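You operate a simulated robot arm through the tools that you are given. There is no shell and no other tool. Be economical: measure what you need, move in short steps, check, and stop when the job is done.

You are at the controls of a simulated robot arm. One attempt, no reset.

## Task
Open the hatch, unclamp the coil and stand it on the generator.
Fine: leave the hatch open. Set down upright: copper coil.
Where things are to end (x, y in the base frame): copper coil within 0.06 m of [0.72, 0.25].

It is judged by the outcome, as a careful person would: the job done as asked, and still so three seconds after it is handed in. It fails if anything else is knocked over, pushed out of place, dropped, spilled or broken.

## Robot
A 6-joint arm with a two-finger parallel gripper on a trunk, on a base that drives. Base frame: it is fixed to the floor where the robot stands at the start and does not move with it; the origin is under the middle of the robot, x ahead of it, y to its left, z up. Units: m, degrees, N and s.
With the tool pointing down near the work surface it reaches from about 0.1 to 0.62 m from the robot's upright axis, wherever it stands. Its first joint turns from -166.0 to 166.0 degrees. Places, roughly: brake lever [1.5, 0.1, 0.3]; clamp lever [0.6, 0.3, 0.5]; copper coil [-8.75, 1.25, 1.25]; forks [1, 0.2, 0.1]; hand wheel [0.9, -0.2, 0.7]; hatch [0.5, 0.3, 0.6]; left lifting ring [0.7, 0.6, 0.9]; left star knob [0.5, 0.5, 0.3]; lock knob [1.1, -0.2, 0.5]; lower latch [0.5, 0, 0.5]; pallet truck [1.4, 0.2, 0.1]; red lever [1.5, 0.2, 1]; right lifting ring [0.6, -0.1, 0.9]; right star knob [0.5, 0.2, 0.2]; top of the generator cabinet [0.8, 0.2, 0.9]; upper latch [0.5, 0, 0.8]. Payload 1.57 kg.
Tool frame: the origin (TCP) lies between the finger pads and is the grasp point; the fingertips stand 0.03 m ahead of it; z points along the fingers, y is the line along which they close. Largest opening 0.11 m; finger width 0.024, thickness 0.012; the body of the gripper, 0.048 by 0.112 m, starts 0.078 m behind the TCP.
Orientation is that of the tool frame in the base frame, as [roll, pitch, yaw] about the fixed x, y, z axes, in that order (R = Rz(yaw) Ry(pitch) Rx(roll)). With the fingers straight down and closing along the base's y, the tool's x points along the base's -x, its y along +y and its z along -z.

## Interface
- The arm moves only by the tool jog_arm. Its argument "plan" is text: rows parted by semicolons, each of 7 numbers parted by spaces: the turn, a rotation vector about the tool's x, y, z in degrees, then the shift along the tool's x, y, z in cm, then the opening, from 0 (shut) to 1 (fully open). In form: wx wy wz dx dy dz gripper; .... A call has 1 to 12 rows; each row is the pose to reach, as a shift and turn from the pose commanded when the call began, along the tool's axes at that moment. Rows are played at 5 a second. More than 0.05 m and 8.6 degrees between two rows, or a gripper value outside its range, and nothing of the call is played. Where a pose cannot be reached the arm comes as near as it can. A force on the tool above 80 N (or 10 N above the force at the start of the call, whichever is more), or a blocked arm, ends the call early, and 0.2 s more pass. The fingers move at their own pace (about 0.108 m/s each) and stop on an object; they squeeze with about 30 N. The grip force told is the motor's: it shows also when the fingers shut on nothing. Time passes only in rows, and 0.2 s behind the last, so rows that repeat a pose let the fingers close. The reply holds the time, the measured pose of the TCP, the force on the tool along the base axes, the opening and the grip force, in the units named above and with some noise, with the torque about the TCP (base axes, N m) and any sound that the robot's microphone picked up.
- Cameras (640 x 400 px; columns grow to the right, rows downward): "scene" is now at [0.0633, 0.1776, 1.4627]; the picture's right is [0.29, -0.96, 0.00], its down [-0.64, -0.20, -0.74] and it looks along [0.71, 0.22, -0.67] (base axes); focal length 220 px, centre (320, 200). "wrist" rides on the gripper at [0.07, 0.016, -0.141] in the tool frame; the picture's right is [-0.23, 0.97, 0.00], its down [-0.86, -0.20, -0.48] and it looks along [-0.47, -0.11, 0.88] (tool axes); focal length 222 px, centre (320, 200). There is no depth. A picture from a camera that has moved, and an enlarged one, comes with that camera's place and axes in the base frame and with its lens. The place of the scene camera against the robot may be out by one fixed shift of up to 0.018 m in any direction.
- grab_frame(camera): a new picture of that camera. No time passes.
- lift_body(by): slides the trunk up (or, below 0, down) by that many m; the arm and the scene camera ride with it, the base frame stays. It gives what a move gives, with no picture.
- steer(legs): drives the robot by 1 to 6 legs, each [ahead, left, turn to the left] in m, m and degrees, along the robot's own axes; the way and the turn of a leg run together, so that a leg with both is an arc; at most 1.5 m and 180 degrees a leg. The arm and the cameras ride along, it lands a little off, and it stops where it bumps. It gives what a move gives.
- turn_head(pan, tilt): turns the head with the scene camera to pan (to the left, within 120 degrees either way) and tilt (down, from -29 to 69), counted from straight ahead of the robot. It gives what a move gives.
- close_up(camera, box): a new picture of the part [left, top, right, bottom] of that camera's present view, enlarged. No time passes.
- hand_in(): hands the job in; it is judged then, once.

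Go step by step. Nothing tells you exact positions but the pictures and the camera data: compare them with the known pose of the tool, close in by small moves and look again before you grip or let go. The budget is 120 turns and 82 pictures, counting those below and the enlarged ones. Unless the task says otherwise, let go and move clear before handing in, and close with one line.

The tools are called after "Request:" by a JSON object that holds its "op" and its "data". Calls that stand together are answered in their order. jog_arm: Moves the arm, as the interface text tells. Its arguments: {"type":"object","properties":{"plan":{"type":"string"}},"required":["plan"]} The other tools are called the same way: lift_body (by) slides the trunk up or down; steer (legs) drives the base; turn_head (pan, tilt) turns the head that bears the scene camera; grab_frame (camera) takes a picture; close_up (camera, box) takes an enlarged picture of a part of a camera's view; hand_in () hands the job in.

At the start:

```text
t: 0.0
tool_pos: [0.366, 0.1663, 1.1887]
tcp_rot: [-179.9, -0.1, 179.9]
wrist_force: [0.0, 0.6, -0.1]
torque: [0.01, -0.04, 0.01]
width: 0.1102
finger_force: 0.0
trunk travel left (down, up): [-0.05, 0.54]
robot x, y, heading: [0.0024, 0.0015, -0.2]
head pan, tilt: [27.5, 59.7]
```

scene: 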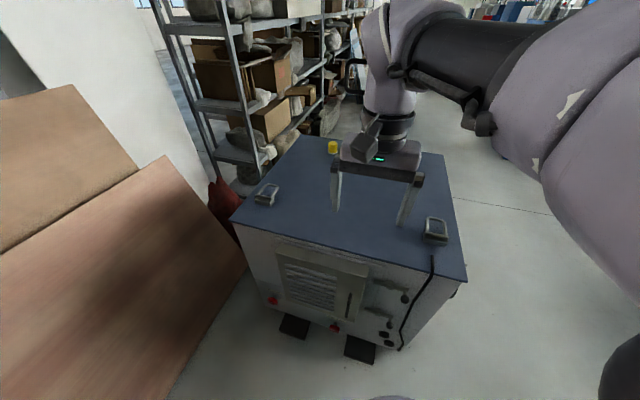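
wrist: 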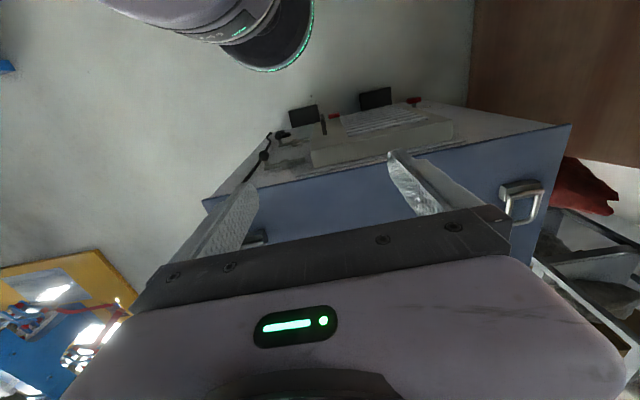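

I see a generator cabinet with a hatch on its front face, two latch handles on the right and the top plate. The listed coil place (-8.75) looks doubtful; the coil is probably behind the hatch. I look closer.

Request:
{"op": "close_up", "data": {"camera": "scene", "box": [220, 220, 480, 380]}}

Request:
{"op": "close_up", "data": {"camera": "wrist", "box": [200, 60, 600, 280]}}

```text
2.46 times, centred on (350, 300) of scene
camera zoom: at [0.0633, 0.1776, 1.4627], right [0.29, -0.96, 0.0], down [-0.64, -0.2, -0.74], along [0.71, 0.22, -0.67], focal length 541 px, centre (246, -46)
```

zoom: 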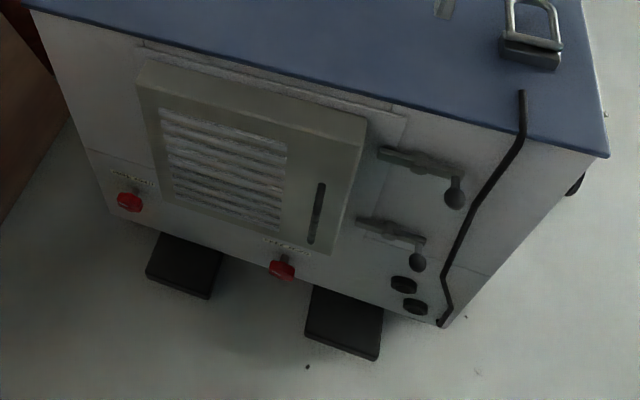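

```text
1.60 times, centred on (400, 170) of wrist
camera zoom: at [0.2954, 0.1823, 1.3306], right [0.23, 0.97, 0.0], down [0.86, -0.2, 0.48], along [0.46, -0.11, -0.88], focal length 355 px, centre (192, 248)
```

zoom: 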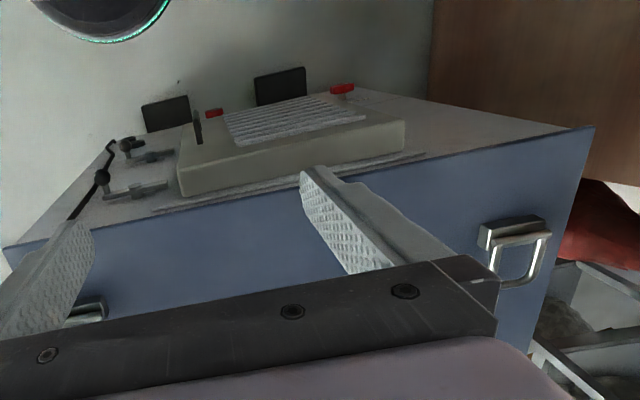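

The front face is at about x=0.48, y from -0.13 to 0.64. I want to back off for a better view, so I first check what is behind me.

Request:
{"op": "turn_head", "data": {"pan": 120, "tilt": 35}}

Request:
{"op": "grab_frame", "data": {"camera": "scene"}}

Request:
{"op": "turn_head", "data": {"pan": -120, "tilt": 35}}

Request:
{"op": "grab_frame", "data": {"camera": "scene"}}

```text
t: 1.7
tool_pos: [0.3664, 0.1652, 1.1891]
tcp_rot: [-180.0, 0.0, 180.0]
wrist_force: [0.1, 0.1, 0.9]
torque: [-0.02, 0.03, -0.02]
width: 0.1099
finger_force: 0.1
trunk travel left (down, up): [-0.05, 0.54]
robot x, y, heading: [-0.0006, 0.0017, 0.0]
head pan, tilt: [120.0, 35.0]
```

```text
77 pictures are left
camera scene: at [-0.0605, 0.2292, 1.4733], right [0.87, 0.5, 0.0], down [0.29, -0.5, -0.82], along [-0.41, 0.71, -0.57], focal length 220 px, centre (320, 200)
```

scene: 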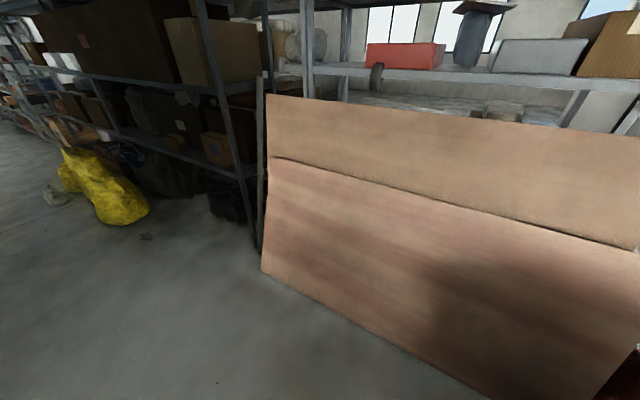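

```text
t: 5.1
tool_pos: [0.3652, 0.1654, 1.1883]
tcp_rot: [-179.9, -0.1, 180.0]
wrist_force: [0.2, 0.2, 0.0]
torque: [0.02, -0.04, 0.04]
width: 0.11
finger_force: 0.0
trunk travel left (down, up): [-0.05, 0.54]
robot x, y, heading: [-0.0008, -0.0021, -0.1]
head pan, tilt: [-120.0, 35.0]
```

```text
76 pictures are left
camera scene: at [-0.0606, 0.0767, 1.4732], right [-0.87, 0.5, 0.0], down [0.29, 0.5, -0.82], along [-0.41, -0.71, -0.57], focal length 220 px, centre (320, 200)
```

scene: 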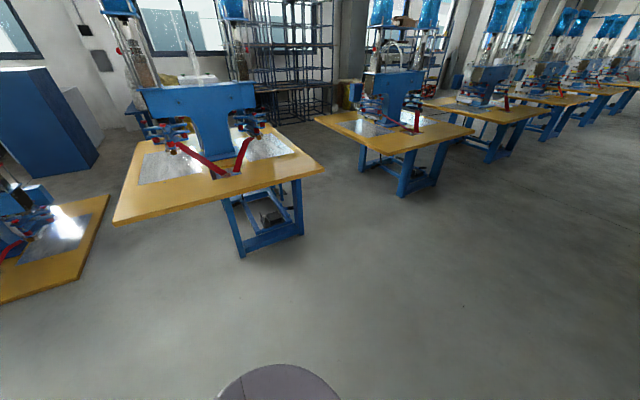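

Behind me is clear floor. I back off 0.5 m and look at the generator's front.

Request:
{"op": "steer", "data": {"legs": [[-0.5, 0, 0]]}}

Request:
{"op": "turn_head", "data": {"pan": 10, "tilt": 40}}

Request:
{"op": "grab_frame", "data": {"camera": "scene"}}

```text
t: 8.1
tool_pos: [-0.1419, 0.1653, 1.189]
tcp_rot: [-180.0, -0.1, -179.9]
wrist_force: [-0.7, 0.2, -1.2]
torque: [0.01, -0.01, -0.04]
width: 0.1101
finger_force: 0.1
trunk travel left (down, up): [-0.05, 0.54]
robot x, y, heading: [-0.5049, -0.004, 0.2]
head pan, tilt: [-120.0, 35.0]
```

```text
t: 10.2
tool_pos: [-0.1412, 0.1652, 1.1899]
tcp_rot: [-179.9, 0.0, -179.9]
wrist_force: [0.8, 0.2, -0.6]
torque: [0.03, 0.01, 0.02]
width: 0.1098
finger_force: 0.1
trunk travel left (down, up): [-0.05, 0.54]
robot x, y, heading: [-0.5042, -0.001, 0.2]
head pan, tilt: [10.0, 40.0]
```

```text
75 pictures are left
camera scene: at [-0.4402, 0.1672, 1.4657], right [0.18, -0.98, 0.0], down [-0.63, -0.11, -0.77], along [0.75, 0.13, -0.64], focal length 220 px, centre (320, 200)
```

scene: 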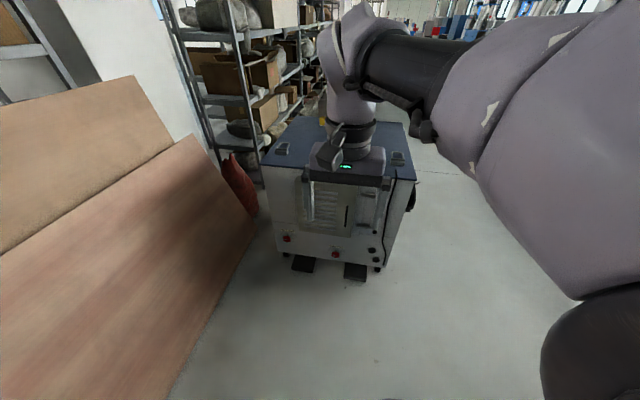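

The arm blocks the view. I'll pitch the tool to point forward and use the wrist camera.

Request:
{"op": "jog_arm", "data": {"plan": "0 -8.2 0 -2 0 2 1; 0 -16.4 0 -4 0 4 1; 0 -24.6 0 -6 0 6 1; 0 -32.8 0 -8 0 8 1; 0 -41 0 -10 0 10 1; 0 -49.2 0 -12 0 12 1; 0 -57.4 0 -14 0 14 1; 0 -65.6 0 -15 0 16 1; 0 -73.8 0 -15 0 18 1; 0 -82 0 -15 0 20 1; 0 -90 0 -15 0 22 1; 0 -90 0 -15 0 22 1"}}

Request:
{"op": "grab_frame", "data": {"camera": "wrist"}}

Request:
{"op": "grab_frame", "data": {"camera": "scene"}}

```text
t: 12.8
tool_pos: [-0.0103, 0.2179, 0.9886]
tcp_rot: [-174.6, 88.7, -176.3]
wrist_force: [-0.1, 0.8, 0.6]
torque: [-0.03, -0.01, -0.01]
width: 0.1098
finger_force: 0.0
out of reach, approached as far as the arm can: row 10, 11, 12
trunk travel left (down, up): [-0.05, 0.54]
robot x, y, heading: [-0.5064, -0.0028, 0.2]
head pan, tilt: [10.0, 40.0]
```

```text
74 pictures are left
camera wrist: at [-0.1537, 0.2387, 0.922], right [0.03, 0.97, 0.23], down [-0.47, -0.18, 0.87], along [0.88, -0.13, 0.45], focal length 222 px, centre (320, 200)
```

wrist: 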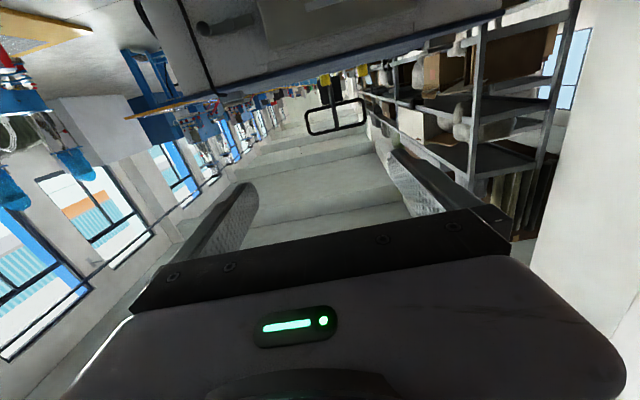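

```text
73 pictures are left
camera scene: at [-0.4401, 0.1675, 1.4657], right [0.18, -0.98, 0.0], down [-0.63, -0.11, -0.77], along [0.75, 0.14, -0.64], focal length 220 px, centre (320, 200)
```

scene: 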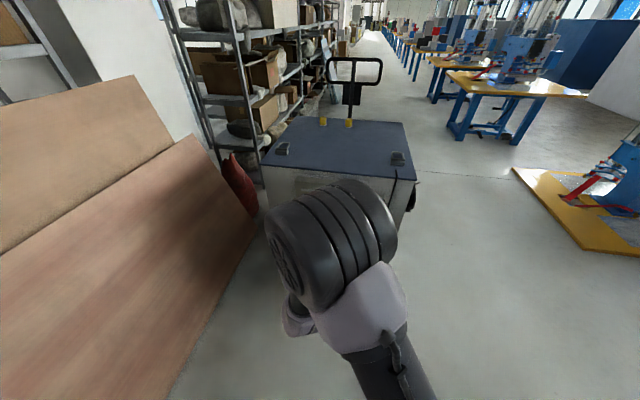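

The tool points forward but the camera sits below it. I roll the tool so that the camera is on top, and go lower.

Request:
{"op": "jog_arm", "data": {"plan": "0 0 8.5 2 0 0 1; 0 0 17 4 0 0 1; 0 0 25.5 6 0 0 1; 0 0 34 8 0 0 1; 0 0 42.5 10 0 0 1; 0 0 51 12 0 0 1; 0 0 59.5 14 0 0 1; 0 0 68 16 0 0 1; 0 0 76.5 18 0 0 1; 0 0 85 20 0 0 1; 0 0 90 22 0 0 1; 0 0 90 22 0 0 1"}}

Request:
{"op": "grab_frame", "data": {"camera": "wrist"}}

Request:
{"op": "grab_frame", "data": {"camera": "scene"}}

```text
t: 15.4
tool_pos: [0.0075, 0.2144, 0.7565]
tcp_rot: [66.9, 36.3, 49.4]
wrist_force: [0.4, -0.3, 0.2]
torque: [0.01, -0.03, -0.01]
width: 0.1099
finger_force: 0.1
out of reach, approached as far as the arm can: row 1, 2, 3, 4, 5, 6, 7, 8, 9, 10, 11, 12
trunk travel left (down, up): [-0.05, 0.54]
robot x, y, heading: [-0.5054, -0.0018, 0.3]
head pan, tilt: [10.0, 40.0]
```

```text
72 pictures are left
camera wrist: at [-0.0757, 0.3288, 0.6835], right [-0.06, 0.51, 0.86], down [-0.87, -0.45, 0.21], along [0.5, -0.73, 0.47], focal length 222 px, centre (320, 200)
```

wrist: 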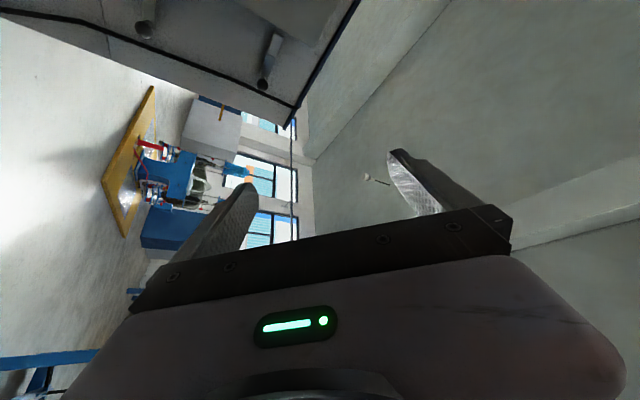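

```text
71 pictures are left
camera scene: at [-0.4401, 0.1673, 1.4657], right [0.18, -0.98, 0.0], down [-0.63, -0.11, -0.77], along [0.75, 0.14, -0.64], focal length 220 px, centre (320, 200)
```

scene: 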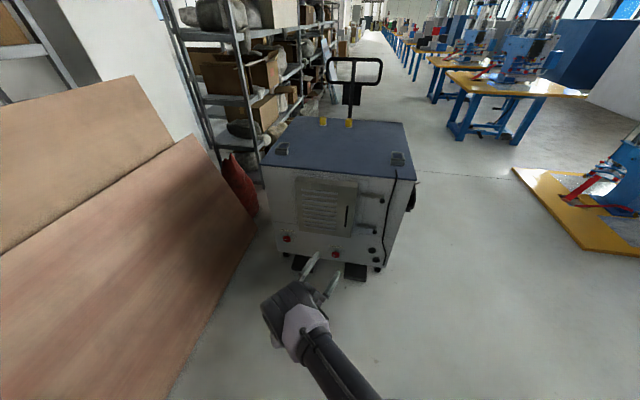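

The arm is only partly there, but now the scene camera sees the front clear. I zoom in.

Request:
{"op": "close_up", "data": {"camera": "scene", "box": [250, 150, 430, 290]}}

Request:
{"op": "close_up", "data": {"camera": "scene", "box": [290, 170, 410, 245]}}

```text
2.86 times, centred on (340, 220) of scene
camera zoom: at [-0.4401, 0.1673, 1.4657], right [0.18, -0.98, 0.0], down [-0.63, -0.11, -0.77], along [0.75, 0.14, -0.64], focal length 628 px, centre (263, 143)
```

zoom: 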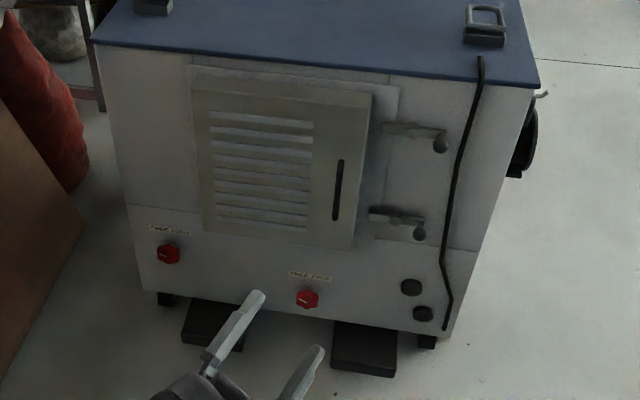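

```text
5.33 times, centred on (350, 208) of scene
camera zoom: at [-0.4401, 0.1673, 1.4657], right [0.18, -0.98, 0.0], down [-0.63, -0.11, -0.77], along [0.75, 0.14, -0.64], focal length 1172 px, centre (160, 160)
```

zoom: 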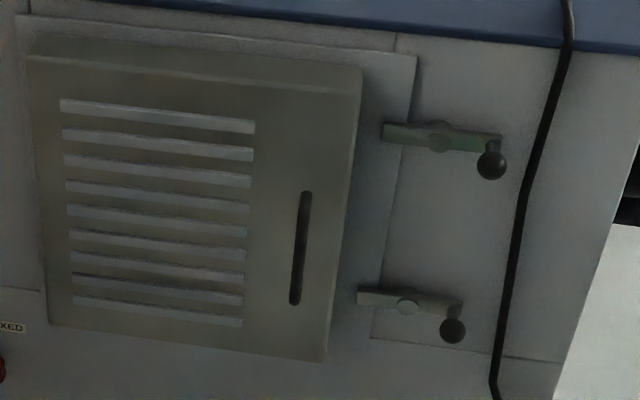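

Two turn-latches (bar with ball) overlap the hatch flange. The star knobs have labels; I read them.

Request:
{"op": "close_up", "data": {"camera": "scene", "box": [280, 225, 312, 245]}}

Request:
{"op": "close_up", "data": {"camera": "scene", "box": [320, 240, 352, 260]}}

```text
16.00 times, centred on (296, 235) of scene
camera zoom: at [-0.4401, 0.1673, 1.4657], right [0.18, -0.98, 0.0], down [-0.63, -0.11, -0.77], along [0.75, 0.14, -0.64], focal length 3516 px, centre (704, -360)
```

zoom: 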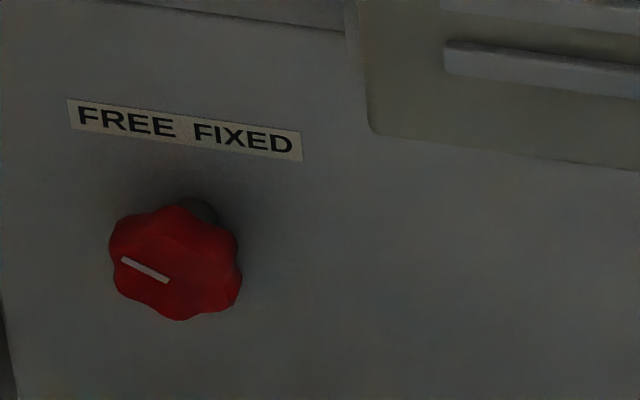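

```text
16.00 times, centred on (336, 250) of scene
camera zoom: at [-0.4401, 0.1673, 1.4657], right [0.18, -0.98, 0.0], down [-0.63, -0.11, -0.77], along [0.75, 0.14, -0.64], focal length 3516 px, centre (64, -600)
```

zoom: 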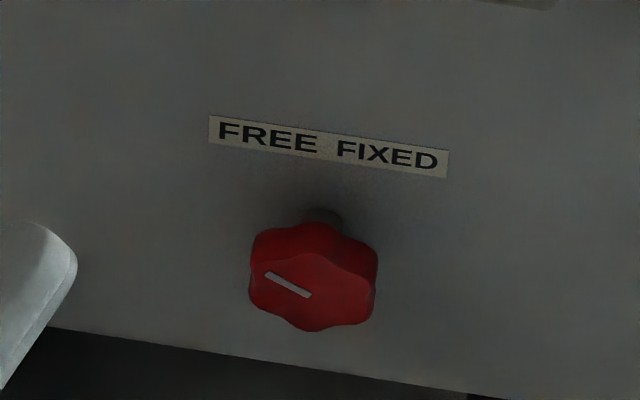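

The mark on both star knobs points at FREE; I leave them. Upper latch ball at about (0.45, 0.01, 0.75), lower at (0.44, 0.015, 0.53). First I check how the commanded pose behaves after being out of reach.

Request:
{"op": "jog_arm", "data": {"plan": "0 0 0 0 0 0 1"}}

```text
t: 15.8
tool_pos: [0.0089, 0.2155, 0.7574]
tcp_rot: [66.9, 36.4, 49.6]
wrist_force: [0.4, 1.2, 0.3]
torque: [0.04, 0.03, -0.01]
width: 0.1102
finger_force: 0.0
trunk travel left (down, up): [-0.05, 0.54]
robot x, y, heading: [-0.5071, 0.0003, -0.0]
head pan, tilt: [10.0, 40.0]
```

Commands start from the reached pose. I now go to the tool tilted 60° from down, facing forward (wrist camera looks horizontal at the hatch).

Request:
{"op": "jog_arm", "data": {"plan": "-0.4 5.66 -5.0 -0.9 -0.7 0 1; -0.8 11.3 -10 -1.8 -1.4 0 1; -1.2 17 -15 -2.7 -2.1 0 1; -1.6 22.6 -20 -3.6 -2.8 0 1; -2 28.3 -25 -4.5 -3.5 0 1; -2.4 34 -30 -5.4 -4.2 0 1; -2.8 39.6 -35 -6.3 -4.9 0 1; -3.2 45.3 -40 -7.2 -5.6 0 1; -3.6 51 -45 -8 -6.3 0 1; -4 56.6 -50.1 -8.7 -7 0 1; -4 56.6 -50.1 -8.7 -7 0 1"}}

Request:
{"op": "grab_frame", "data": {"camera": "wrist"}}

```text
t: 18.2
tool_pos: [-0.0527, 0.174, 0.7739]
tcp_rot: [-177.7, 59.4, -179.5]
wrist_force: [0.5, 0.0, 0.4]
torque: [0.01, -0.02, -0.04]
width: 0.11
finger_force: 0.0
out of reach, approached as far as the arm can: row 1, 2, 3, 4, 5, 6, 7, 8, 9, 10, 11
trunk travel left (down, up): [-0.05, 0.54]
robot x, y, heading: [-0.5072, 0.0025, 0.2]
head pan, tilt: [10.0, 40.0]
```

```text
66 pictures are left
camera wrist: at [-0.2096, 0.1953, 0.7862], right [0.14, 0.97, 0.18], down [0.02, -0.18, 0.98], along [0.99, -0.13, -0.04], focal length 222 px, centre (320, 200)
```

wrist: 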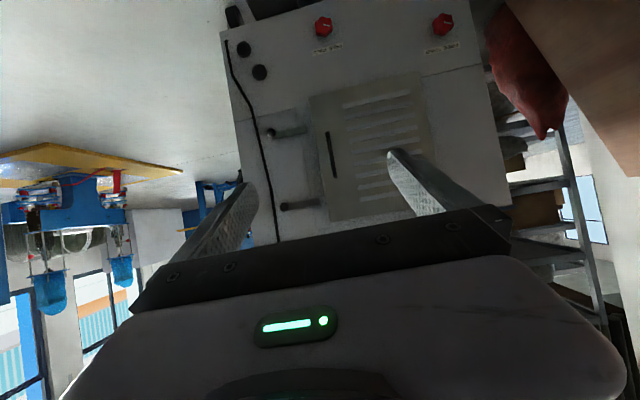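

Good frontal view: latches left in the (upside-down) picture. I test reach: toward y≈0.1 and nearer.

Request:
{"op": "jog_arm", "data": {"plan": "0 0 0 0 -3 0 1; 0 0 0 0 -6 0 1; 0 0 0 0 -9 0 1"}}

Request:
{"op": "close_up", "data": {"camera": "wrist", "box": [200, 0, 520, 240]}}

```text
t: 19.0
tool_pos: [-0.0626, 0.1682, 0.7978]
tcp_rot: [-178.0, 59.5, -179.6]
wrist_force: [0.5, 0.0, 0.0]
torque: [0.01, 0.01, 0.0]
width: 0.1097
finger_force: 0.0
out of reach, approached as far as the arm can: row 1, 2, 3
trunk travel left (down, up): [-0.05, 0.54]
robot x, y, heading: [-0.5099, -0.0013, 0.4]
head pan, tilt: [10.0, 40.0]
```

```text
1.67 times, centred on (360, 120) of wrist
camera zoom: at [-0.2199, 0.1887, 0.8089], right [0.14, 0.97, 0.18], down [0.02, -0.18, 0.98], along [0.99, -0.13, -0.04], focal length 370 px, centre (253, 333)
```

zoom: 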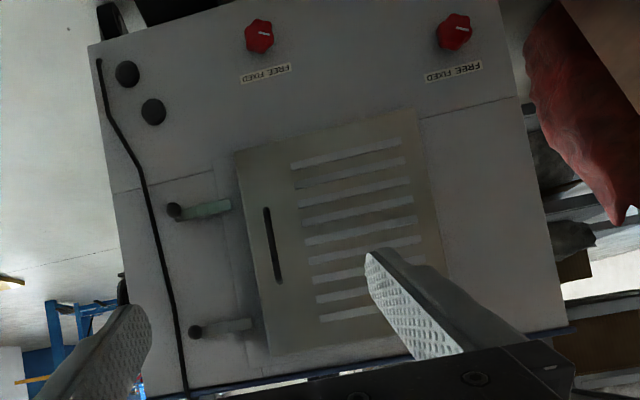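

The arm cannot swing lower in y in this posture, so I use the base. Wrist camera puts the balls at y≈-0.007, z≈0.76 and 0.525. I drive nearer.

Request:
{"op": "steer", "data": {"legs": [[0, -0.17, 0], [0.38, 0, 0]]}}

Request:
{"op": "grab_frame", "data": {"camera": "wrist"}}

Request:
{"op": "grab_frame", "data": {"camera": "scene"}}

```text
t: 22.4
tool_pos: [0.3178, -0.0029, 0.7964]
tcp_rot: [-178.0, 59.6, -179.8]
wrist_force: [-0.7, -0.1, 0.9]
torque: [0.0, 0.02, 0.0]
width: 0.1101
finger_force: 0.1
trunk travel left (down, up): [-0.05, 0.54]
robot x, y, heading: [-0.1233, -0.1684, -0.1]
head pan, tilt: [10.0, 40.0]
```

```text
64 pictures are left
camera wrist: at [0.1602, 0.0181, 0.8089], right [0.14, 0.97, 0.18], down [0.02, -0.18, 0.98], along [0.99, -0.13, -0.04], focal length 222 px, centre (320, 200)
```

wrist: 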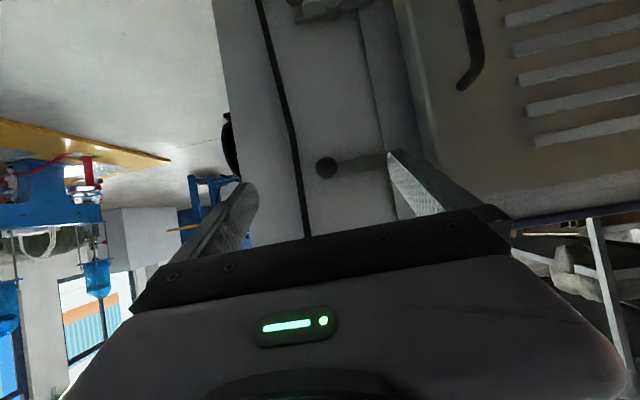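

```text
63 pictures are left
camera scene: at [-0.06, -0.0031, 1.4657], right [0.18, -0.98, 0.0], down [-0.63, -0.11, -0.77], along [0.75, 0.13, -0.64], focal length 220 px, centre (320, 200)
```

scene: 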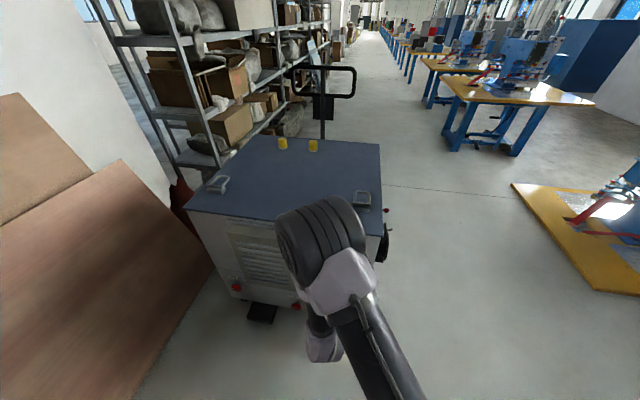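

Ball of the upper latch at about (0.445, -0.004, 0.757). I move the open fingers around it.

Request:
{"op": "jog_arm", "data": {"plan": "0 0 0 -0.6 -0.1 3 1; 0 0 0 -1.3 -0.1 6 1; 0 0 0 -2 -0.2 9 1; 0 0 0 -2.5 -0.2 11.5 1; 0 0 0 -2.5 -0.2 11.5 1"}}

Request:
{"op": "grab_frame", "data": {"camera": "wrist"}}

```text
t: 23.6
tool_pos: [0.4314, 0.0057, 0.7648]
tcp_rot: [-177.6, 59.3, -179.7]
wrist_force: [-0.7, -0.6, 0.6]
torque: [-0.03, 0.01, 0.0]
width: 0.1099
finger_force: 0.1
out of reach, approached as far as the arm can: row 1, 2, 3, 4, 5
trunk travel left (down, up): [-0.05, 0.54]
robot x, y, heading: [-0.1254, -0.1714, 0.1]
head pan, tilt: [10.0, 40.0]
```

```text
62 pictures are left
camera wrist: at [0.273, 0.0278, 0.7768], right [0.15, 0.97, 0.17], down [0.02, -0.18, 0.98], along [0.99, -0.14, -0.05], focal length 222 px, centre (320, 200)
```

wrist: 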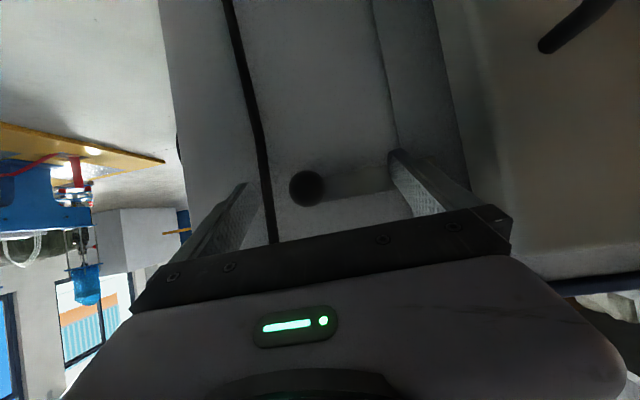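

The arm is at a limit in y here; I retreat a little, shift the base right, and get more comfortable room.

Request:
{"op": "jog_arm", "data": {"plan": "0 0 0 0 0 -4 1; 0 0 0 0 0 -7 1; 0 0 0 0 3 -7 1; 0 0 0 0 6 -7 1"}}

Request:
{"op": "steer", "data": {"legs": [[0.04, -0.075, 0]]}}

Request:
{"op": "jog_arm", "data": {"plan": "0 0 0 0 0 0 1"}}

```text
t: 24.6
tool_pos: [0.3717, 0.0666, 0.8016]
tcp_rot: [-178.1, 59.6, -179.7]
wrist_force: [-0.2, -0.8, -0.4]
torque: [0.01, -0.02, -0.02]
width: 0.1097
finger_force: 0.1
trunk travel left (down, up): [-0.05, 0.54]
robot x, y, heading: [-0.1258, -0.1743, 0.3]
head pan, tilt: [10.0, 40.0]
```

```text
t: 25.7
tool_pos: [0.4131, -0.0071, 0.8007]
tcp_rot: [-178.1, 59.5, -179.9]
wrist_force: [0.1, 0.4, -0.5]
torque: [0.02, -0.01, 0.03]
width: 0.1102
finger_force: 0.1
trunk travel left (down, up): [-0.05, 0.54]
robot x, y, heading: [-0.0901, -0.246, -0.2]
head pan, tilt: [10.0, 40.0]
```

```text
t: 26.1
tool_pos: [0.4124, -0.0088, 0.7997]
tcp_rot: [-178.0, 59.6, -179.7]
wrist_force: [0.1, 0.3, 0.6]
torque: [0.01, 0.04, 0.02]
width: 0.1102
finger_force: 0.1
trunk travel left (down, up): [-0.05, 0.54]
robot x, y, heading: [-0.0872, -0.2442, 0.2]
head pan, tilt: [10.0, 40.0]
```

Request:
{"op": "jog_arm", "data": {"plan": "0 0 0 1.3 0.2 2 1; 0 0 0 2.7 0.3 3.9 1; 0 0 0 2.7 0.3 3.9 0.6; 0 0 0 2.7 0.3 3.9 0.2; 0 0 0 2.7 0.3 3.9 0; 0 0 0 2.7 0.3 3.9 0; 0 0 0 2.7 0.3 3.9 0"}}

Request:
{"op": "grab_frame", "data": {"camera": "wrist"}}

```text
t: 26.7
tool_pos: [0.428, 0.0072, 0.7603]
tcp_rot: [-177.8, 59.5, -177.9]
wrist_force: [2.0, 34.4, -11.8]
torque: [-0.4, 0.2, 0.95]
width: 0.0966
finger_force: 16.9
trunk travel left (down, up): [-0.05, 0.54]
robot x, y, heading: [-0.0876, -0.2418, 0.2]
head pan, tilt: [10.0, 40.0]
stopped in row 3: the force on the tool passed its limit at 242 N (the readings are from after the stop); the commanded pose is now the measured one
```

```text
61 pictures are left
camera wrist: at [0.2697, 0.0232, 0.772], right [0.11, 0.98, 0.18], down [0.02, -0.18, 0.98], along [0.99, -0.1, -0.04], focal length 222 px, centre (320, 200)
```

wrist: 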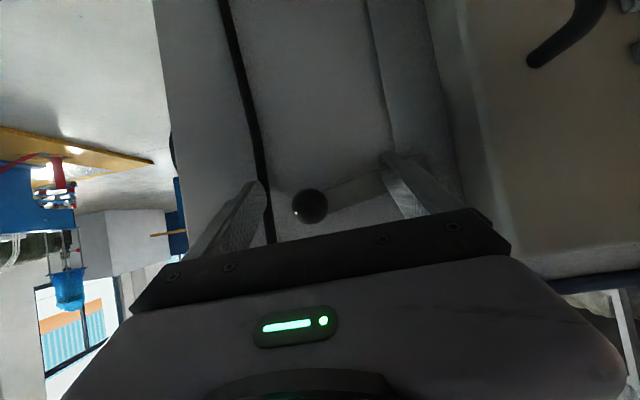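

A finger touched the latch's hub/bar while closing. I open, back off 2 cm and look again; a shallower grip is needed.

Request:
{"op": "jog_arm", "data": {"plan": "0 0 0 0 0 -1 1; 0 0 0 0 -0.6 -3 1; 0 0 0 0 -0.6 -3 1; 0 0 0 0 -0.6 -3 1"}}

Request:
{"op": "close_up", "data": {"camera": "wrist", "box": [160, 60, 480, 260]}}

```text
t: 27.7
tool_pos: [0.4027, -0.0035, 0.7775]
tcp_rot: [-178.3, 59.6, -179.1]
wrist_force: [-0.2, -0.2, 0.6]
torque: [0.01, 0.0, 0.01]
width: 0.11
finger_force: 0.1
trunk travel left (down, up): [-0.05, 0.54]
robot x, y, heading: [-0.0892, -0.2442, 0.1]
head pan, tilt: [10.0, 40.0]
```

```text
2.00 times, centred on (320, 160) of wrist
camera zoom: at [0.2452, 0.0139, 0.7887], right [0.12, 0.98, 0.18], down [0.02, -0.18, 0.98], along [0.99, -0.12, -0.04], focal length 444 px, centre (320, 280)
```

zoom: 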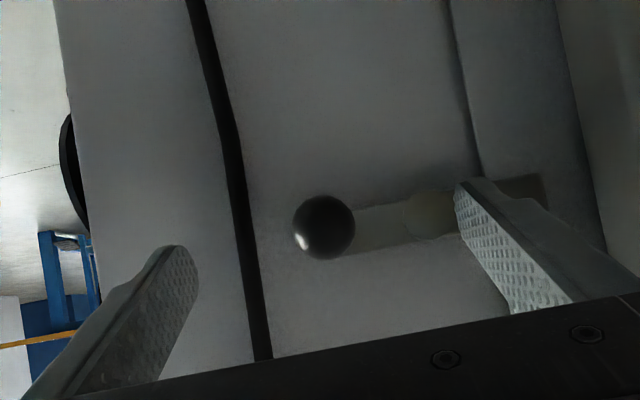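

Latch is still horizontal. I go in just 1.7 cm for a shallow grip and close slowly.

Request:
{"op": "jog_arm", "data": {"plan": "0 0 0 0 0 1.7 1; 0 0 0 0 0 1.7 0.7; 0 0 0 0 0 1.7 0.4; 0 0 0 0 0 1.7 0.2; 0 0 0 0 0 1.7 0.1; 0 0 0 0 0 1.7 0.1"}}

Request:
{"op": "close_up", "data": {"camera": "wrist", "box": [160, 60, 480, 260]}}

```text
t: 29.1
tool_pos: [0.4188, -0.0022, 0.7689]
tcp_rot: [-178.3, 59.7, -179.1]
wrist_force: [6.5, 9.0, 0.0]
torque: [0.14, -0.06, 0.21]
width: 0.0277
finger_force: 30.1
trunk travel left (down, up): [-0.05, 0.54]
robot x, y, heading: [-0.0901, -0.2441, 0.1]
head pan, tilt: [10.0, 40.0]
```

```text
2.00 times, centred on (320, 160) of wrist
camera zoom: at [0.2602, 0.0149, 0.7806], right [0.12, 0.98, 0.18], down [0.02, -0.18, 0.98], along [0.99, -0.12, -0.04], focal length 444 px, centre (320, 280)
```

zoom: 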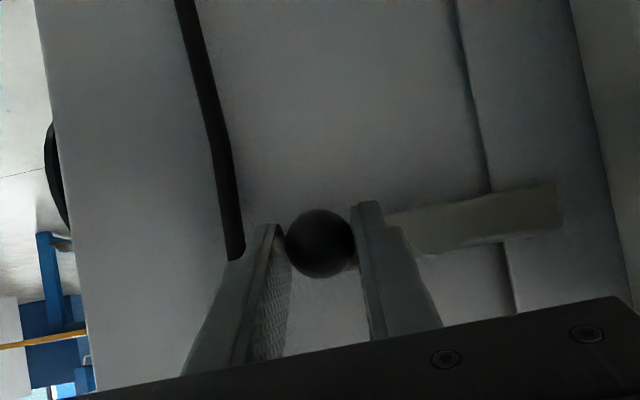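

Gripped the ball. I try turning the latch, ball downward, by small arc steps about the hub (radius ≈0.05).

Request:
{"op": "jog_arm", "data": {"plan": "0 0 0 0.45 0.03 0.26 0.1; 0 0 0 0.9 0.1 0.52 0.1; 0 0 0 1.33 0.25 0.77 0.1"}}

Request:
{"op": "close_up", "data": {"camera": "wrist", "box": [160, 60, 480, 260]}}

```text
t: 29.9
tool_pos: [0.4153, -0.0032, 0.7507]
tcp_rot: [-177.7, 59.3, -178.4]
wrist_force: [-10.1, 3.9, 1.4]
torque: [-0.42, 0.08, -0.44]
width: 0.0249
finger_force: 28.7
trunk travel left (down, up): [-0.05, 0.54]
robot x, y, heading: [-0.0879, -0.2446, -0.0]
head pan, tilt: [10.0, 40.0]
```

```text
2.00 times, centred on (320, 160) of wrist
camera zoom: at [0.2573, 0.0146, 0.7624], right [0.12, 0.98, 0.18], down [0.02, -0.18, 0.98], along [0.99, -0.12, -0.05], focal length 444 px, centre (320, 280)
```

zoom: 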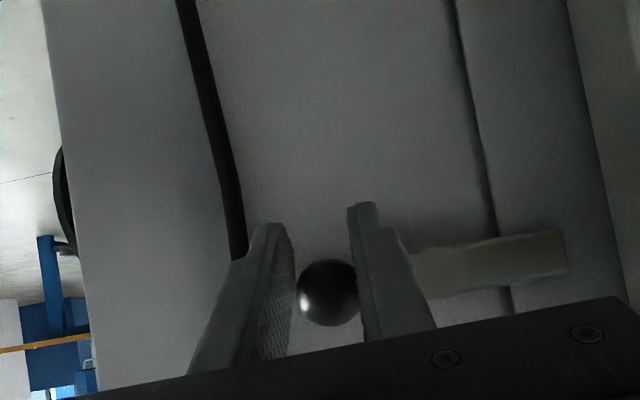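

The ball slipped and the latch did not turn downward. I re-centre on it and try upward.

Request:
{"op": "jog_arm", "data": {"plan": "0 0 0 -0.5 0 -0.2 0.5; 0 0 0 -1.4 0 -0.6 0.5; 0 0 0 -1.4 0 -0.4 0.5; 0 0 0 -1.4 0 -0.4 0.1; 0 0 0 -1.4 0 -0.4 0.1; 0 0 0 -1.4 0 -0.4 0.1"}}

Request:
{"op": "close_up", "data": {"camera": "wrist", "box": [160, 60, 480, 260]}}

```text
t: 31.3
tool_pos: [0.4211, -0.0031, 0.7678]
tcp_rot: [-178.3, 59.7, -179.0]
wrist_force: [1.6, 1.1, 0.9]
torque: [-0.01, 0.14, 0.02]
width: 0.0276
finger_force: 29.8
trunk travel left (down, up): [-0.05, 0.54]
robot x, y, heading: [-0.0914, -0.2442, -0.0]
head pan, tilt: [10.0, 40.0]
```

```text
2.00 times, centred on (320, 160) of wrist
camera zoom: at [0.2628, 0.015, 0.7786], right [0.12, 0.98, 0.18], down [0.02, -0.18, 0.98], along [0.99, -0.12, -0.04], focal length 444 px, centre (320, 280)
```

zoom: 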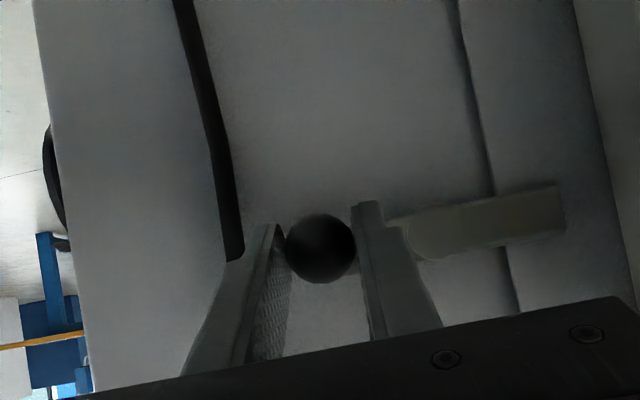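

Now the small arc upward.

Request:
{"op": "jog_arm", "data": {"plan": "0 0 0 -0.45 0.03 -0.26 0.1; 0 0 0 -0.9 0.1 -0.52 0.1; 0 0 0 -1.33 0.25 -0.77 0.1"}}

Request:
{"op": "close_up", "data": {"camera": "wrist", "box": [160, 60, 480, 260]}}

```text
t: 32.1
tool_pos: [0.4198, -0.0022, 0.7823]
tcp_rot: [-178.3, 59.6, -179.1]
wrist_force: [4.3, -4.5, -5.2]
torque: [-0.27, -0.06, 0.0]
width: 0.0278
finger_force: 30.3
trunk travel left (down, up): [-0.05, 0.54]
robot x, y, heading: [-0.0903, -0.2466, 0.2]
head pan, tilt: [10.0, 40.0]
```

```text
2.00 times, centred on (320, 160) of wrist
camera zoom: at [0.2627, 0.0167, 0.7938], right [0.12, 0.98, 0.18], down [0.02, -0.18, 0.98], along [0.99, -0.12, -0.04], focal length 444 px, centre (320, 280)
```

zoom: 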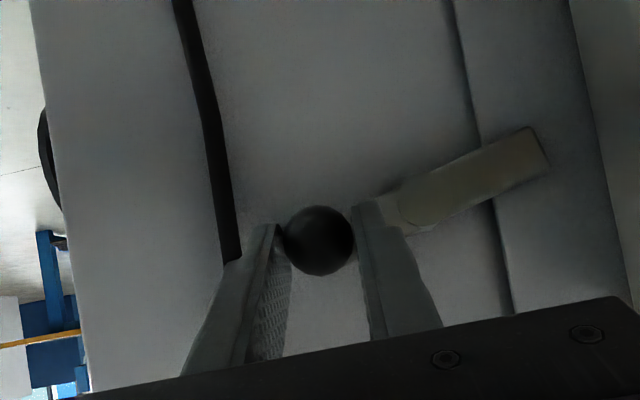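

It turns upward. I continue the arc to vertical.

Request:
{"op": "jog_arm", "data": {"plan": "0 0 0 -0.45 0.2 -0.25 0.1; 0 0 0 -0.86 0.44 -0.5 0.1; 0 0 0 -1.35 0.82 -0.78 0.1; 0 0 0 -1.79 1.27 -1.04 0.1; 0 0 0 -2.18 1.79 -1.26 0.1; 0 0 0 -2.51 2.35 -1.45 0.1; 0 0 0 -2.76 2.95 -1.59 0.1; 0 0 0 -2.96 3.6 -1.71 0.1; 0 0 0 -3.05 4.3 -1.78 0.1; 0 0 0 -3.11 4.95 -1.8 0.1"}}

Request:
{"op": "grab_frame", "data": {"camera": "wrist"}}

```text
t: 34.3
tool_pos: [0.4201, 0.0443, 0.8186]
tcp_rot: [-178.4, 59.6, -179.5]
wrist_force: [-1.2, -29.7, -1.0]
torque: [-0.42, -0.48, -0.54]
width: 0.0274
finger_force: 30.1
trunk travel left (down, up): [-0.05, 0.54]
robot x, y, heading: [-0.0885, -0.2443, -0.0]
head pan, tilt: [10.0, 40.0]
```

```text
55 pictures are left
camera wrist: at [0.262, 0.0644, 0.83], right [0.13, 0.97, 0.18], down [0.02, -0.19, 0.98], along [0.99, -0.13, -0.04], focal length 222 px, centre (320, 200)
```

wrist: 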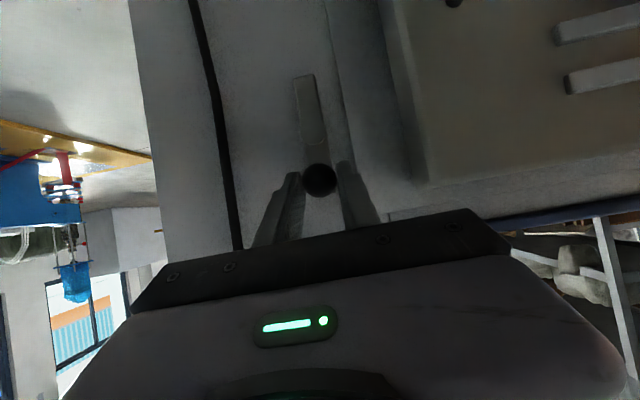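

Upper latch is vertical (at its stop). I release, back off, and go down to the lower latch.

Request:
{"op": "jog_arm", "data": {"plan": "0 0 0 0 -0.3 0 0.5; 0 0 0 0 -0.3 -3 0.5; 0 0 0 0 -0.3 -7 0.5; 0 0 0 0 -2 -7 1; 0 0 0 0 -5 -7 1"}}

Request:
{"op": "jog_arm", "data": {"plan": "0 0 0 3.5 0 2 1; 0 0 0 7 0 4 1; 0 0 0 10.5 0 6 1; 0 0 0 14 0 8 1; 0 0 0 17.5 0 10 1; 0 0 0 21 0 12 1; 0 0 0 23 0 14 1; 0 0 0 23 0 14 1"}}

Request:
{"op": "grab_frame", "data": {"camera": "wrist"}}

```text
t: 35.5
tool_pos: [0.3582, 0.0006, 0.8527]
tcp_rot: [-178.3, 59.6, -179.0]
wrist_force: [-0.7, 0.4, 0.0]
torque: [0.0, -0.01, 0.0]
width: 0.11
finger_force: 0.0
trunk travel left (down, up): [-0.05, 0.54]
robot x, y, heading: [-0.0903, -0.2443, 0.1]
head pan, tilt: [10.0, 40.0]
```

```text
t: 37.3
tool_pos: [0.367, -0.0046, 0.5842]
tcp_rot: [-178.2, 59.6, -179.0]
wrist_force: [-0.1, -0.2, 0.2]
torque: [0.03, 0.0, 0.01]
width: 0.1101
finger_force: 0.0
trunk travel left (down, up): [-0.05, 0.54]
robot x, y, heading: [-0.0922, -0.2467, 0.2]
head pan, tilt: [10.0, 40.0]
```

```text
54 pictures are left
camera wrist: at [0.2093, 0.0137, 0.5951], right [0.12, 0.98, 0.18], down [0.02, -0.18, 0.98], along [0.99, -0.12, -0.04], focal length 222 px, centre (320, 200)
```

wrist: 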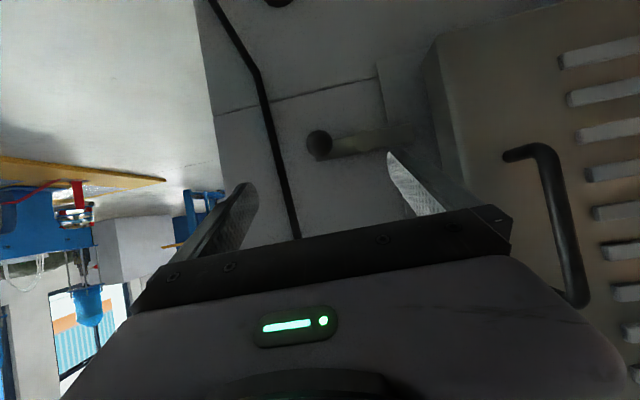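

Lower ball at (0.438, -0.005, 0.528). I move to it and grip.

Request:
{"op": "jog_arm", "data": {"plan": "0 0 0 1.3 0 2 1; 0 0 0 1.3 0 5 1; 0 0 0 1.3 0 6.8 1; 0 0 0 1.3 0 6.8 0.6; 0 0 0 1.3 0 6.8 0.3; 0 0 0 1.3 0 6.8 0.1; 0 0 0 1.3 0 6.8 0.1; 0 0 0 1.3 0 6.8 0.1"}}

Request:
{"op": "jog_arm", "data": {"plan": "0 0 0 -0.45 0.03 -0.26 0.1; 0 0 0 -0.9 0.1 -0.52 0.1; 0 0 0 -1.33 0.25 -0.77 0.1"}}

Request:
{"op": "close_up", "data": {"camera": "wrist", "box": [160, 60, 480, 260]}}

```text
t: 39.1
tool_pos: [0.4215, -0.0076, 0.5402]
tcp_rot: [-178.2, 59.7, -179.0]
wrist_force: [5.9, 25.8, -0.9]
torque: [0.3, -0.14, 0.28]
width: 0.0342
finger_force: 12.9
trunk travel left (down, up): [-0.05, 0.54]
robot x, y, heading: [-0.0897, -0.2402, 0.3]
head pan, tilt: [10.0, 40.0]
```

```text
t: 39.9
tool_pos: [0.4177, -0.003, 0.5553]
tcp_rot: [-178.1, 59.7, -178.8]
wrist_force: [0.3, 19.9, -7.8]
torque: [0.19, 0.07, 0.37]
width: 0.0288
finger_force: 9.8
trunk travel left (down, up): [-0.05, 0.54]
robot x, y, heading: [-0.0867, -0.2462, 0.4]
head pan, tilt: [10.0, 40.0]
```

```text
2.00 times, centred on (320, 160) of wrist
camera zoom: at [0.2597, 0.0157, 0.5662], right [0.12, 0.98, 0.18], down [0.02, -0.18, 0.98], along [0.99, -0.12, -0.04], focal length 444 px, centre (320, 280)
```

zoom: 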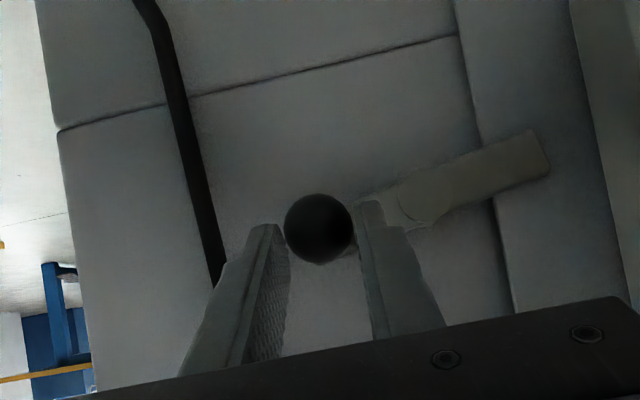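

It turns upward as well; same arc onward.

Request:
{"op": "jog_arm", "data": {"plan": "0 0 0 -0.45 0.2 -0.25 0.1; 0 0 0 -0.86 0.44 -0.5 0.1; 0 0 0 -1.35 0.82 -0.78 0.1; 0 0 0 -1.79 1.27 -1.04 0.1; 0 0 0 -2.18 1.79 -1.26 0.1; 0 0 0 -2.51 2.35 -1.45 0.1; 0 0 0 -2.76 2.95 -1.59 0.1; 0 0 0 -2.96 3.6 -1.71 0.1; 0 0 0 -3.05 4.3 -1.78 0.1; 0 0 0 -3.11 4.95 -1.8 0.1"}}

Request:
{"op": "grab_frame", "data": {"camera": "wrist"}}

```text
t: 42.1
tool_pos: [0.4189, 0.0446, 0.5903]
tcp_rot: [-178.2, 59.6, -179.3]
wrist_force: [-5.9, -23.7, -0.4]
torque: [-0.33, -0.3, -0.42]
width: 0.0277
finger_force: 30.2
trunk travel left (down, up): [-0.05, 0.54]
robot x, y, heading: [-0.0913, -0.2474, 0.1]
head pan, tilt: [10.0, 40.0]
```

```text
52 pictures are left
camera wrist: at [0.2607, 0.064, 0.6011], right [0.13, 0.98, 0.18], down [0.02, -0.18, 0.98], along [0.99, -0.12, -0.04], focal length 222 px, centre (320, 200)
```

wrist: 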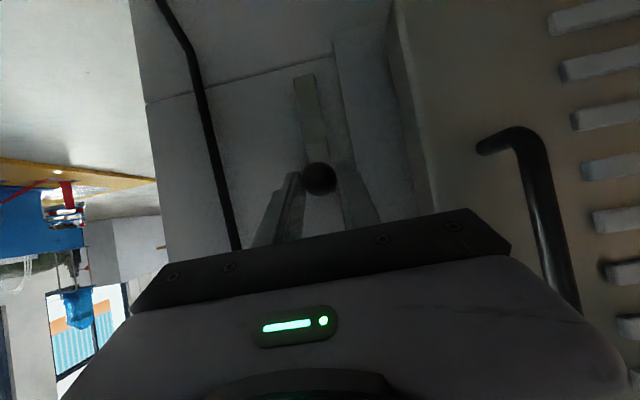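

Both latches released. The pull handle bar is at about (0.39, 0.167), z 0.59–0.735. I release, back off and shift the base left to face it.

Request:
{"op": "jog_arm", "data": {"plan": "0 0 0 0 -0.3 0 0.5; 0 0 0 0 -0.3 -3 0.5; 0 0 0 0 -0.3 -7 0.5; 0 0 0 0 -0.3 -11 1"}}

Request:
{"op": "steer", "data": {"legs": [[-0.03, 0, 0], [0, 0.125, 0]]}}

Request:
{"op": "grab_frame", "data": {"camera": "wrist"}}

```text
t: 43.1
tool_pos: [0.3234, 0.0468, 0.6466]
tcp_rot: [-178.3, 59.8, -179.1]
wrist_force: [-0.3, -0.5, 0.5]
torque: [0.01, 0.0, -0.04]
width: 0.1098
finger_force: 0.2
trunk travel left (down, up): [-0.05, 0.54]
robot x, y, heading: [-0.0914, -0.2413, 0.2]
head pan, tilt: [10.0, 40.0]
```

```text
t: 44.8
tool_pos: [0.2908, 0.1685, 0.6458]
tcp_rot: [-178.3, 59.7, -178.9]
wrist_force: [-0.1, -0.6, 0.3]
torque: [0.03, -0.01, 0.02]
width: 0.1101
finger_force: 0.1
trunk travel left (down, up): [-0.05, 0.54]
robot x, y, heading: [-0.1187, -0.1257, 0.3]
head pan, tilt: [10.0, 40.0]
```

```text
51 pictures are left
camera wrist: at [0.1336, 0.1874, 0.6565], right [0.12, 0.98, 0.18], down [0.02, -0.18, 0.98], along [0.99, -0.12, -0.04], focal length 222 px, centre (320, 200)
```

wrist: 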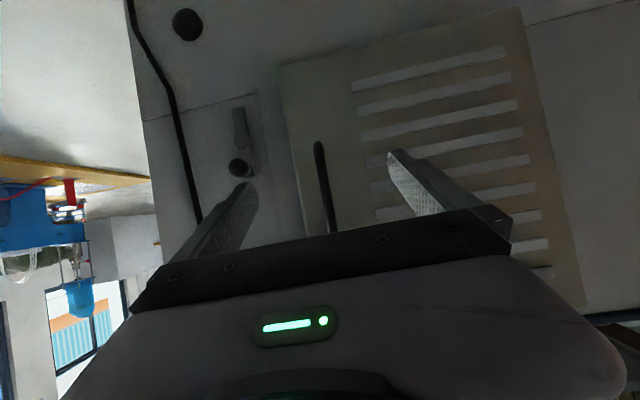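

Handle at y≈0.165. I move to it and grip.

Request:
{"op": "jog_arm", "data": {"plan": "0 0 0 -3 -0.2 1 1; 0 0 0 -5.9 -0.3 3 1; 0 0 0 -5.9 -0.3 6 1; 0 0 0 -5.9 -0.3 7.3 1; 0 0 0 -5.9 -0.3 7.3 0.6; 0 0 0 -5.9 -0.3 7.3 0.3; 0 0 0 -5.9 -0.3 7.3 0; 0 0 0 -5.9 -0.3 7.3 0; 0 0 0 -5.9 -0.3 7.3 0"}}

Request:
{"op": "grab_frame", "data": {"camera": "wrist"}}

```text
t: 46.8
tool_pos: [0.3837, 0.1654, 0.6579]
tcp_rot: [-178.3, 59.6, -179.1]
wrist_force: [-1.7, -8.0, 0.6]
torque: [0.8, -0.19, -0.13]
width: 0.0119
finger_force: 29.2
trunk travel left (down, up): [-0.05, 0.54]
robot x, y, heading: [-0.1188, -0.1216, -0.2]
head pan, tilt: [10.0, 40.0]
```

```text
50 pictures are left
camera wrist: at [0.2261, 0.1833, 0.67], right [0.12, 0.98, 0.18], down [0.02, -0.18, 0.98], along [0.99, -0.12, -0.04], focal length 222 px, centre (320, 200)
```

wrist: 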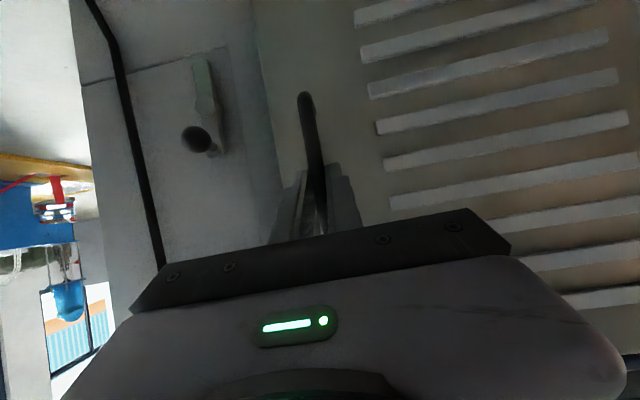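

Handle gripped. I pull gently 4 cm along the expected arc.

Request:
{"op": "jog_arm", "data": {"plan": "0 0 0 0.5 0.03 -0.87 0; 0 0 0 1 0.15 -1.73 0; 0 0 0 1.5 0.3 -2.6 0; 0 0 0 2 0.5 -3.46 0"}}

Request:
{"op": "grab_frame", "data": {"camera": "wrist"}}

```text
t: 47.8
tool_pos: [0.3456, 0.1781, 0.6588]
tcp_rot: [-178.7, 59.9, -178.9]
wrist_force: [24.3, 58.6, 3.6]
torque: [1.27, -0.59, 0.62]
width: 0.012
finger_force: 29.2
trunk travel left (down, up): [-0.05, 0.54]
robot x, y, heading: [-0.1206, -0.1239, 0.2]
head pan, tilt: [10.0, 40.0]
```

```text
49 pictures are left
camera wrist: at [0.1872, 0.1947, 0.6694], right [0.11, 0.98, 0.19], down [0.01, -0.19, 0.98], along [0.99, -0.11, -0.04], focal length 222 px, centre (320, 200)
```

wrist: 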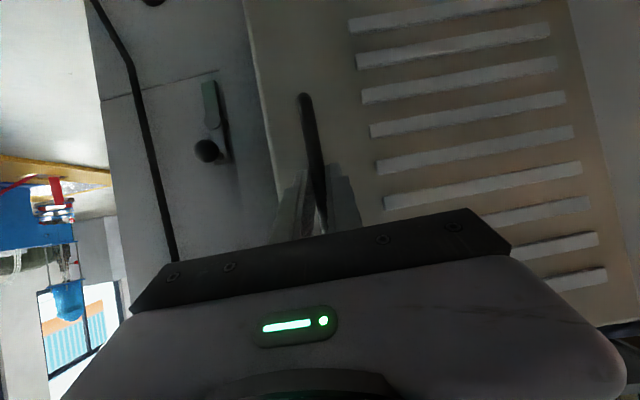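

It swings open on a left hinge as expected. I follow the arc further to about 38°.

Request:
{"op": "jog_arm", "data": {"plan": "0 0 0 0.3 0.9 -0.5 0; 0 0 0 1.15 1.75 -1.99 0; 0 0 0 1.8 2.45 -3.1 0; 0 0 0 2.4 3.17 -4.16 0; 0 0 0 3 4 -5.2 0; 0 0 0 3.58 4.84 -6.19 0; 0 0 0 4.1 5.8 -7.1 0; 0 0 0 4.65 6.75 -8.05 0; 0 0 0 5.1 7.8 -8.9 0; 0 0 0 5.6 8.87 -9.7 0"}}

Request:
{"op": "grab_frame", "data": {"camera": "wrist"}}

Request:
{"op": "grab_frame", "data": {"camera": "scene"}}

```text
t: 50.0
tool_pos: [0.2328, 0.2578, 0.6583]
tcp_rot: [-178.0, 59.7, -178.9]
wrist_force: [-14.2, -11.9, -2.7]
torque: [0.68, -0.45, -0.27]
width: 0.012
finger_force: 29.2
trunk travel left (down, up): [-0.05, 0.54]
robot x, y, heading: [-0.1212, -0.1288, 0.4]
head pan, tilt: [10.0, 40.0]
```

```text
48 pictures are left
camera wrist: at [0.0741, 0.2772, 0.6691], right [0.12, 0.98, 0.18], down [0.02, -0.18, 0.98], along [0.99, -0.12, -0.04], focal length 222 px, centre (320, 200)
```

wrist: 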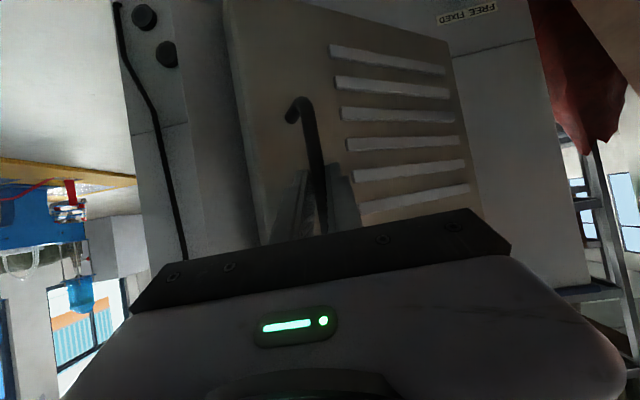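

```text
47 pictures are left
camera scene: at [-0.055, 0.0423, 1.4659], right [0.18, -0.98, 0.0], down [-0.63, -0.11, -0.77], along [0.75, 0.14, -0.64], focal length 220 px, centre (320, 200)
```

scene: 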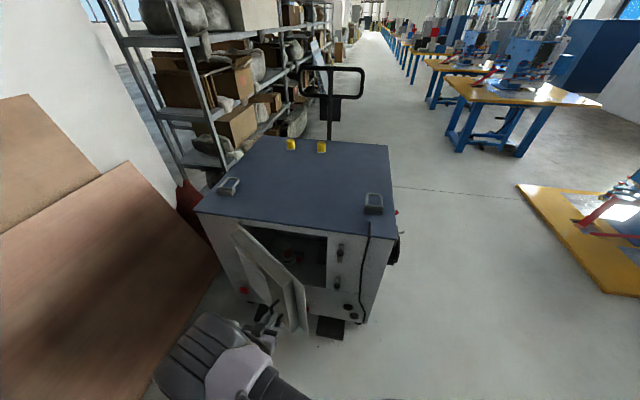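

The hatch is open about 40°. I look inside.

Request:
{"op": "close_up", "data": {"camera": "scene", "box": [220, 220, 360, 310]}}

```text
4.44 times, centred on (290, 265) of scene
camera zoom: at [-0.055, 0.0423, 1.4659], right [0.18, -0.98, 0.0], down [-0.63, -0.11, -0.77], along [0.75, 0.14, -0.64], focal length 977 px, centre (453, -89)
```

zoom: 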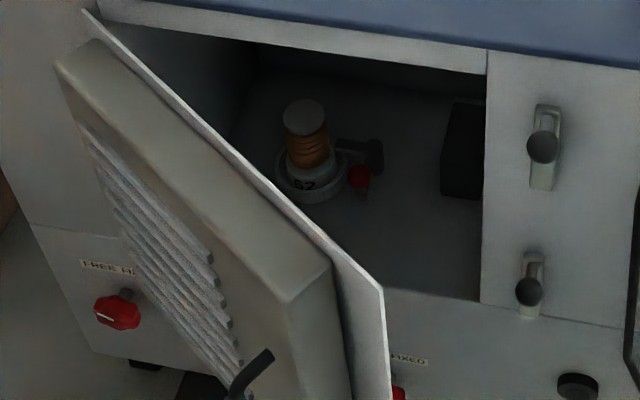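

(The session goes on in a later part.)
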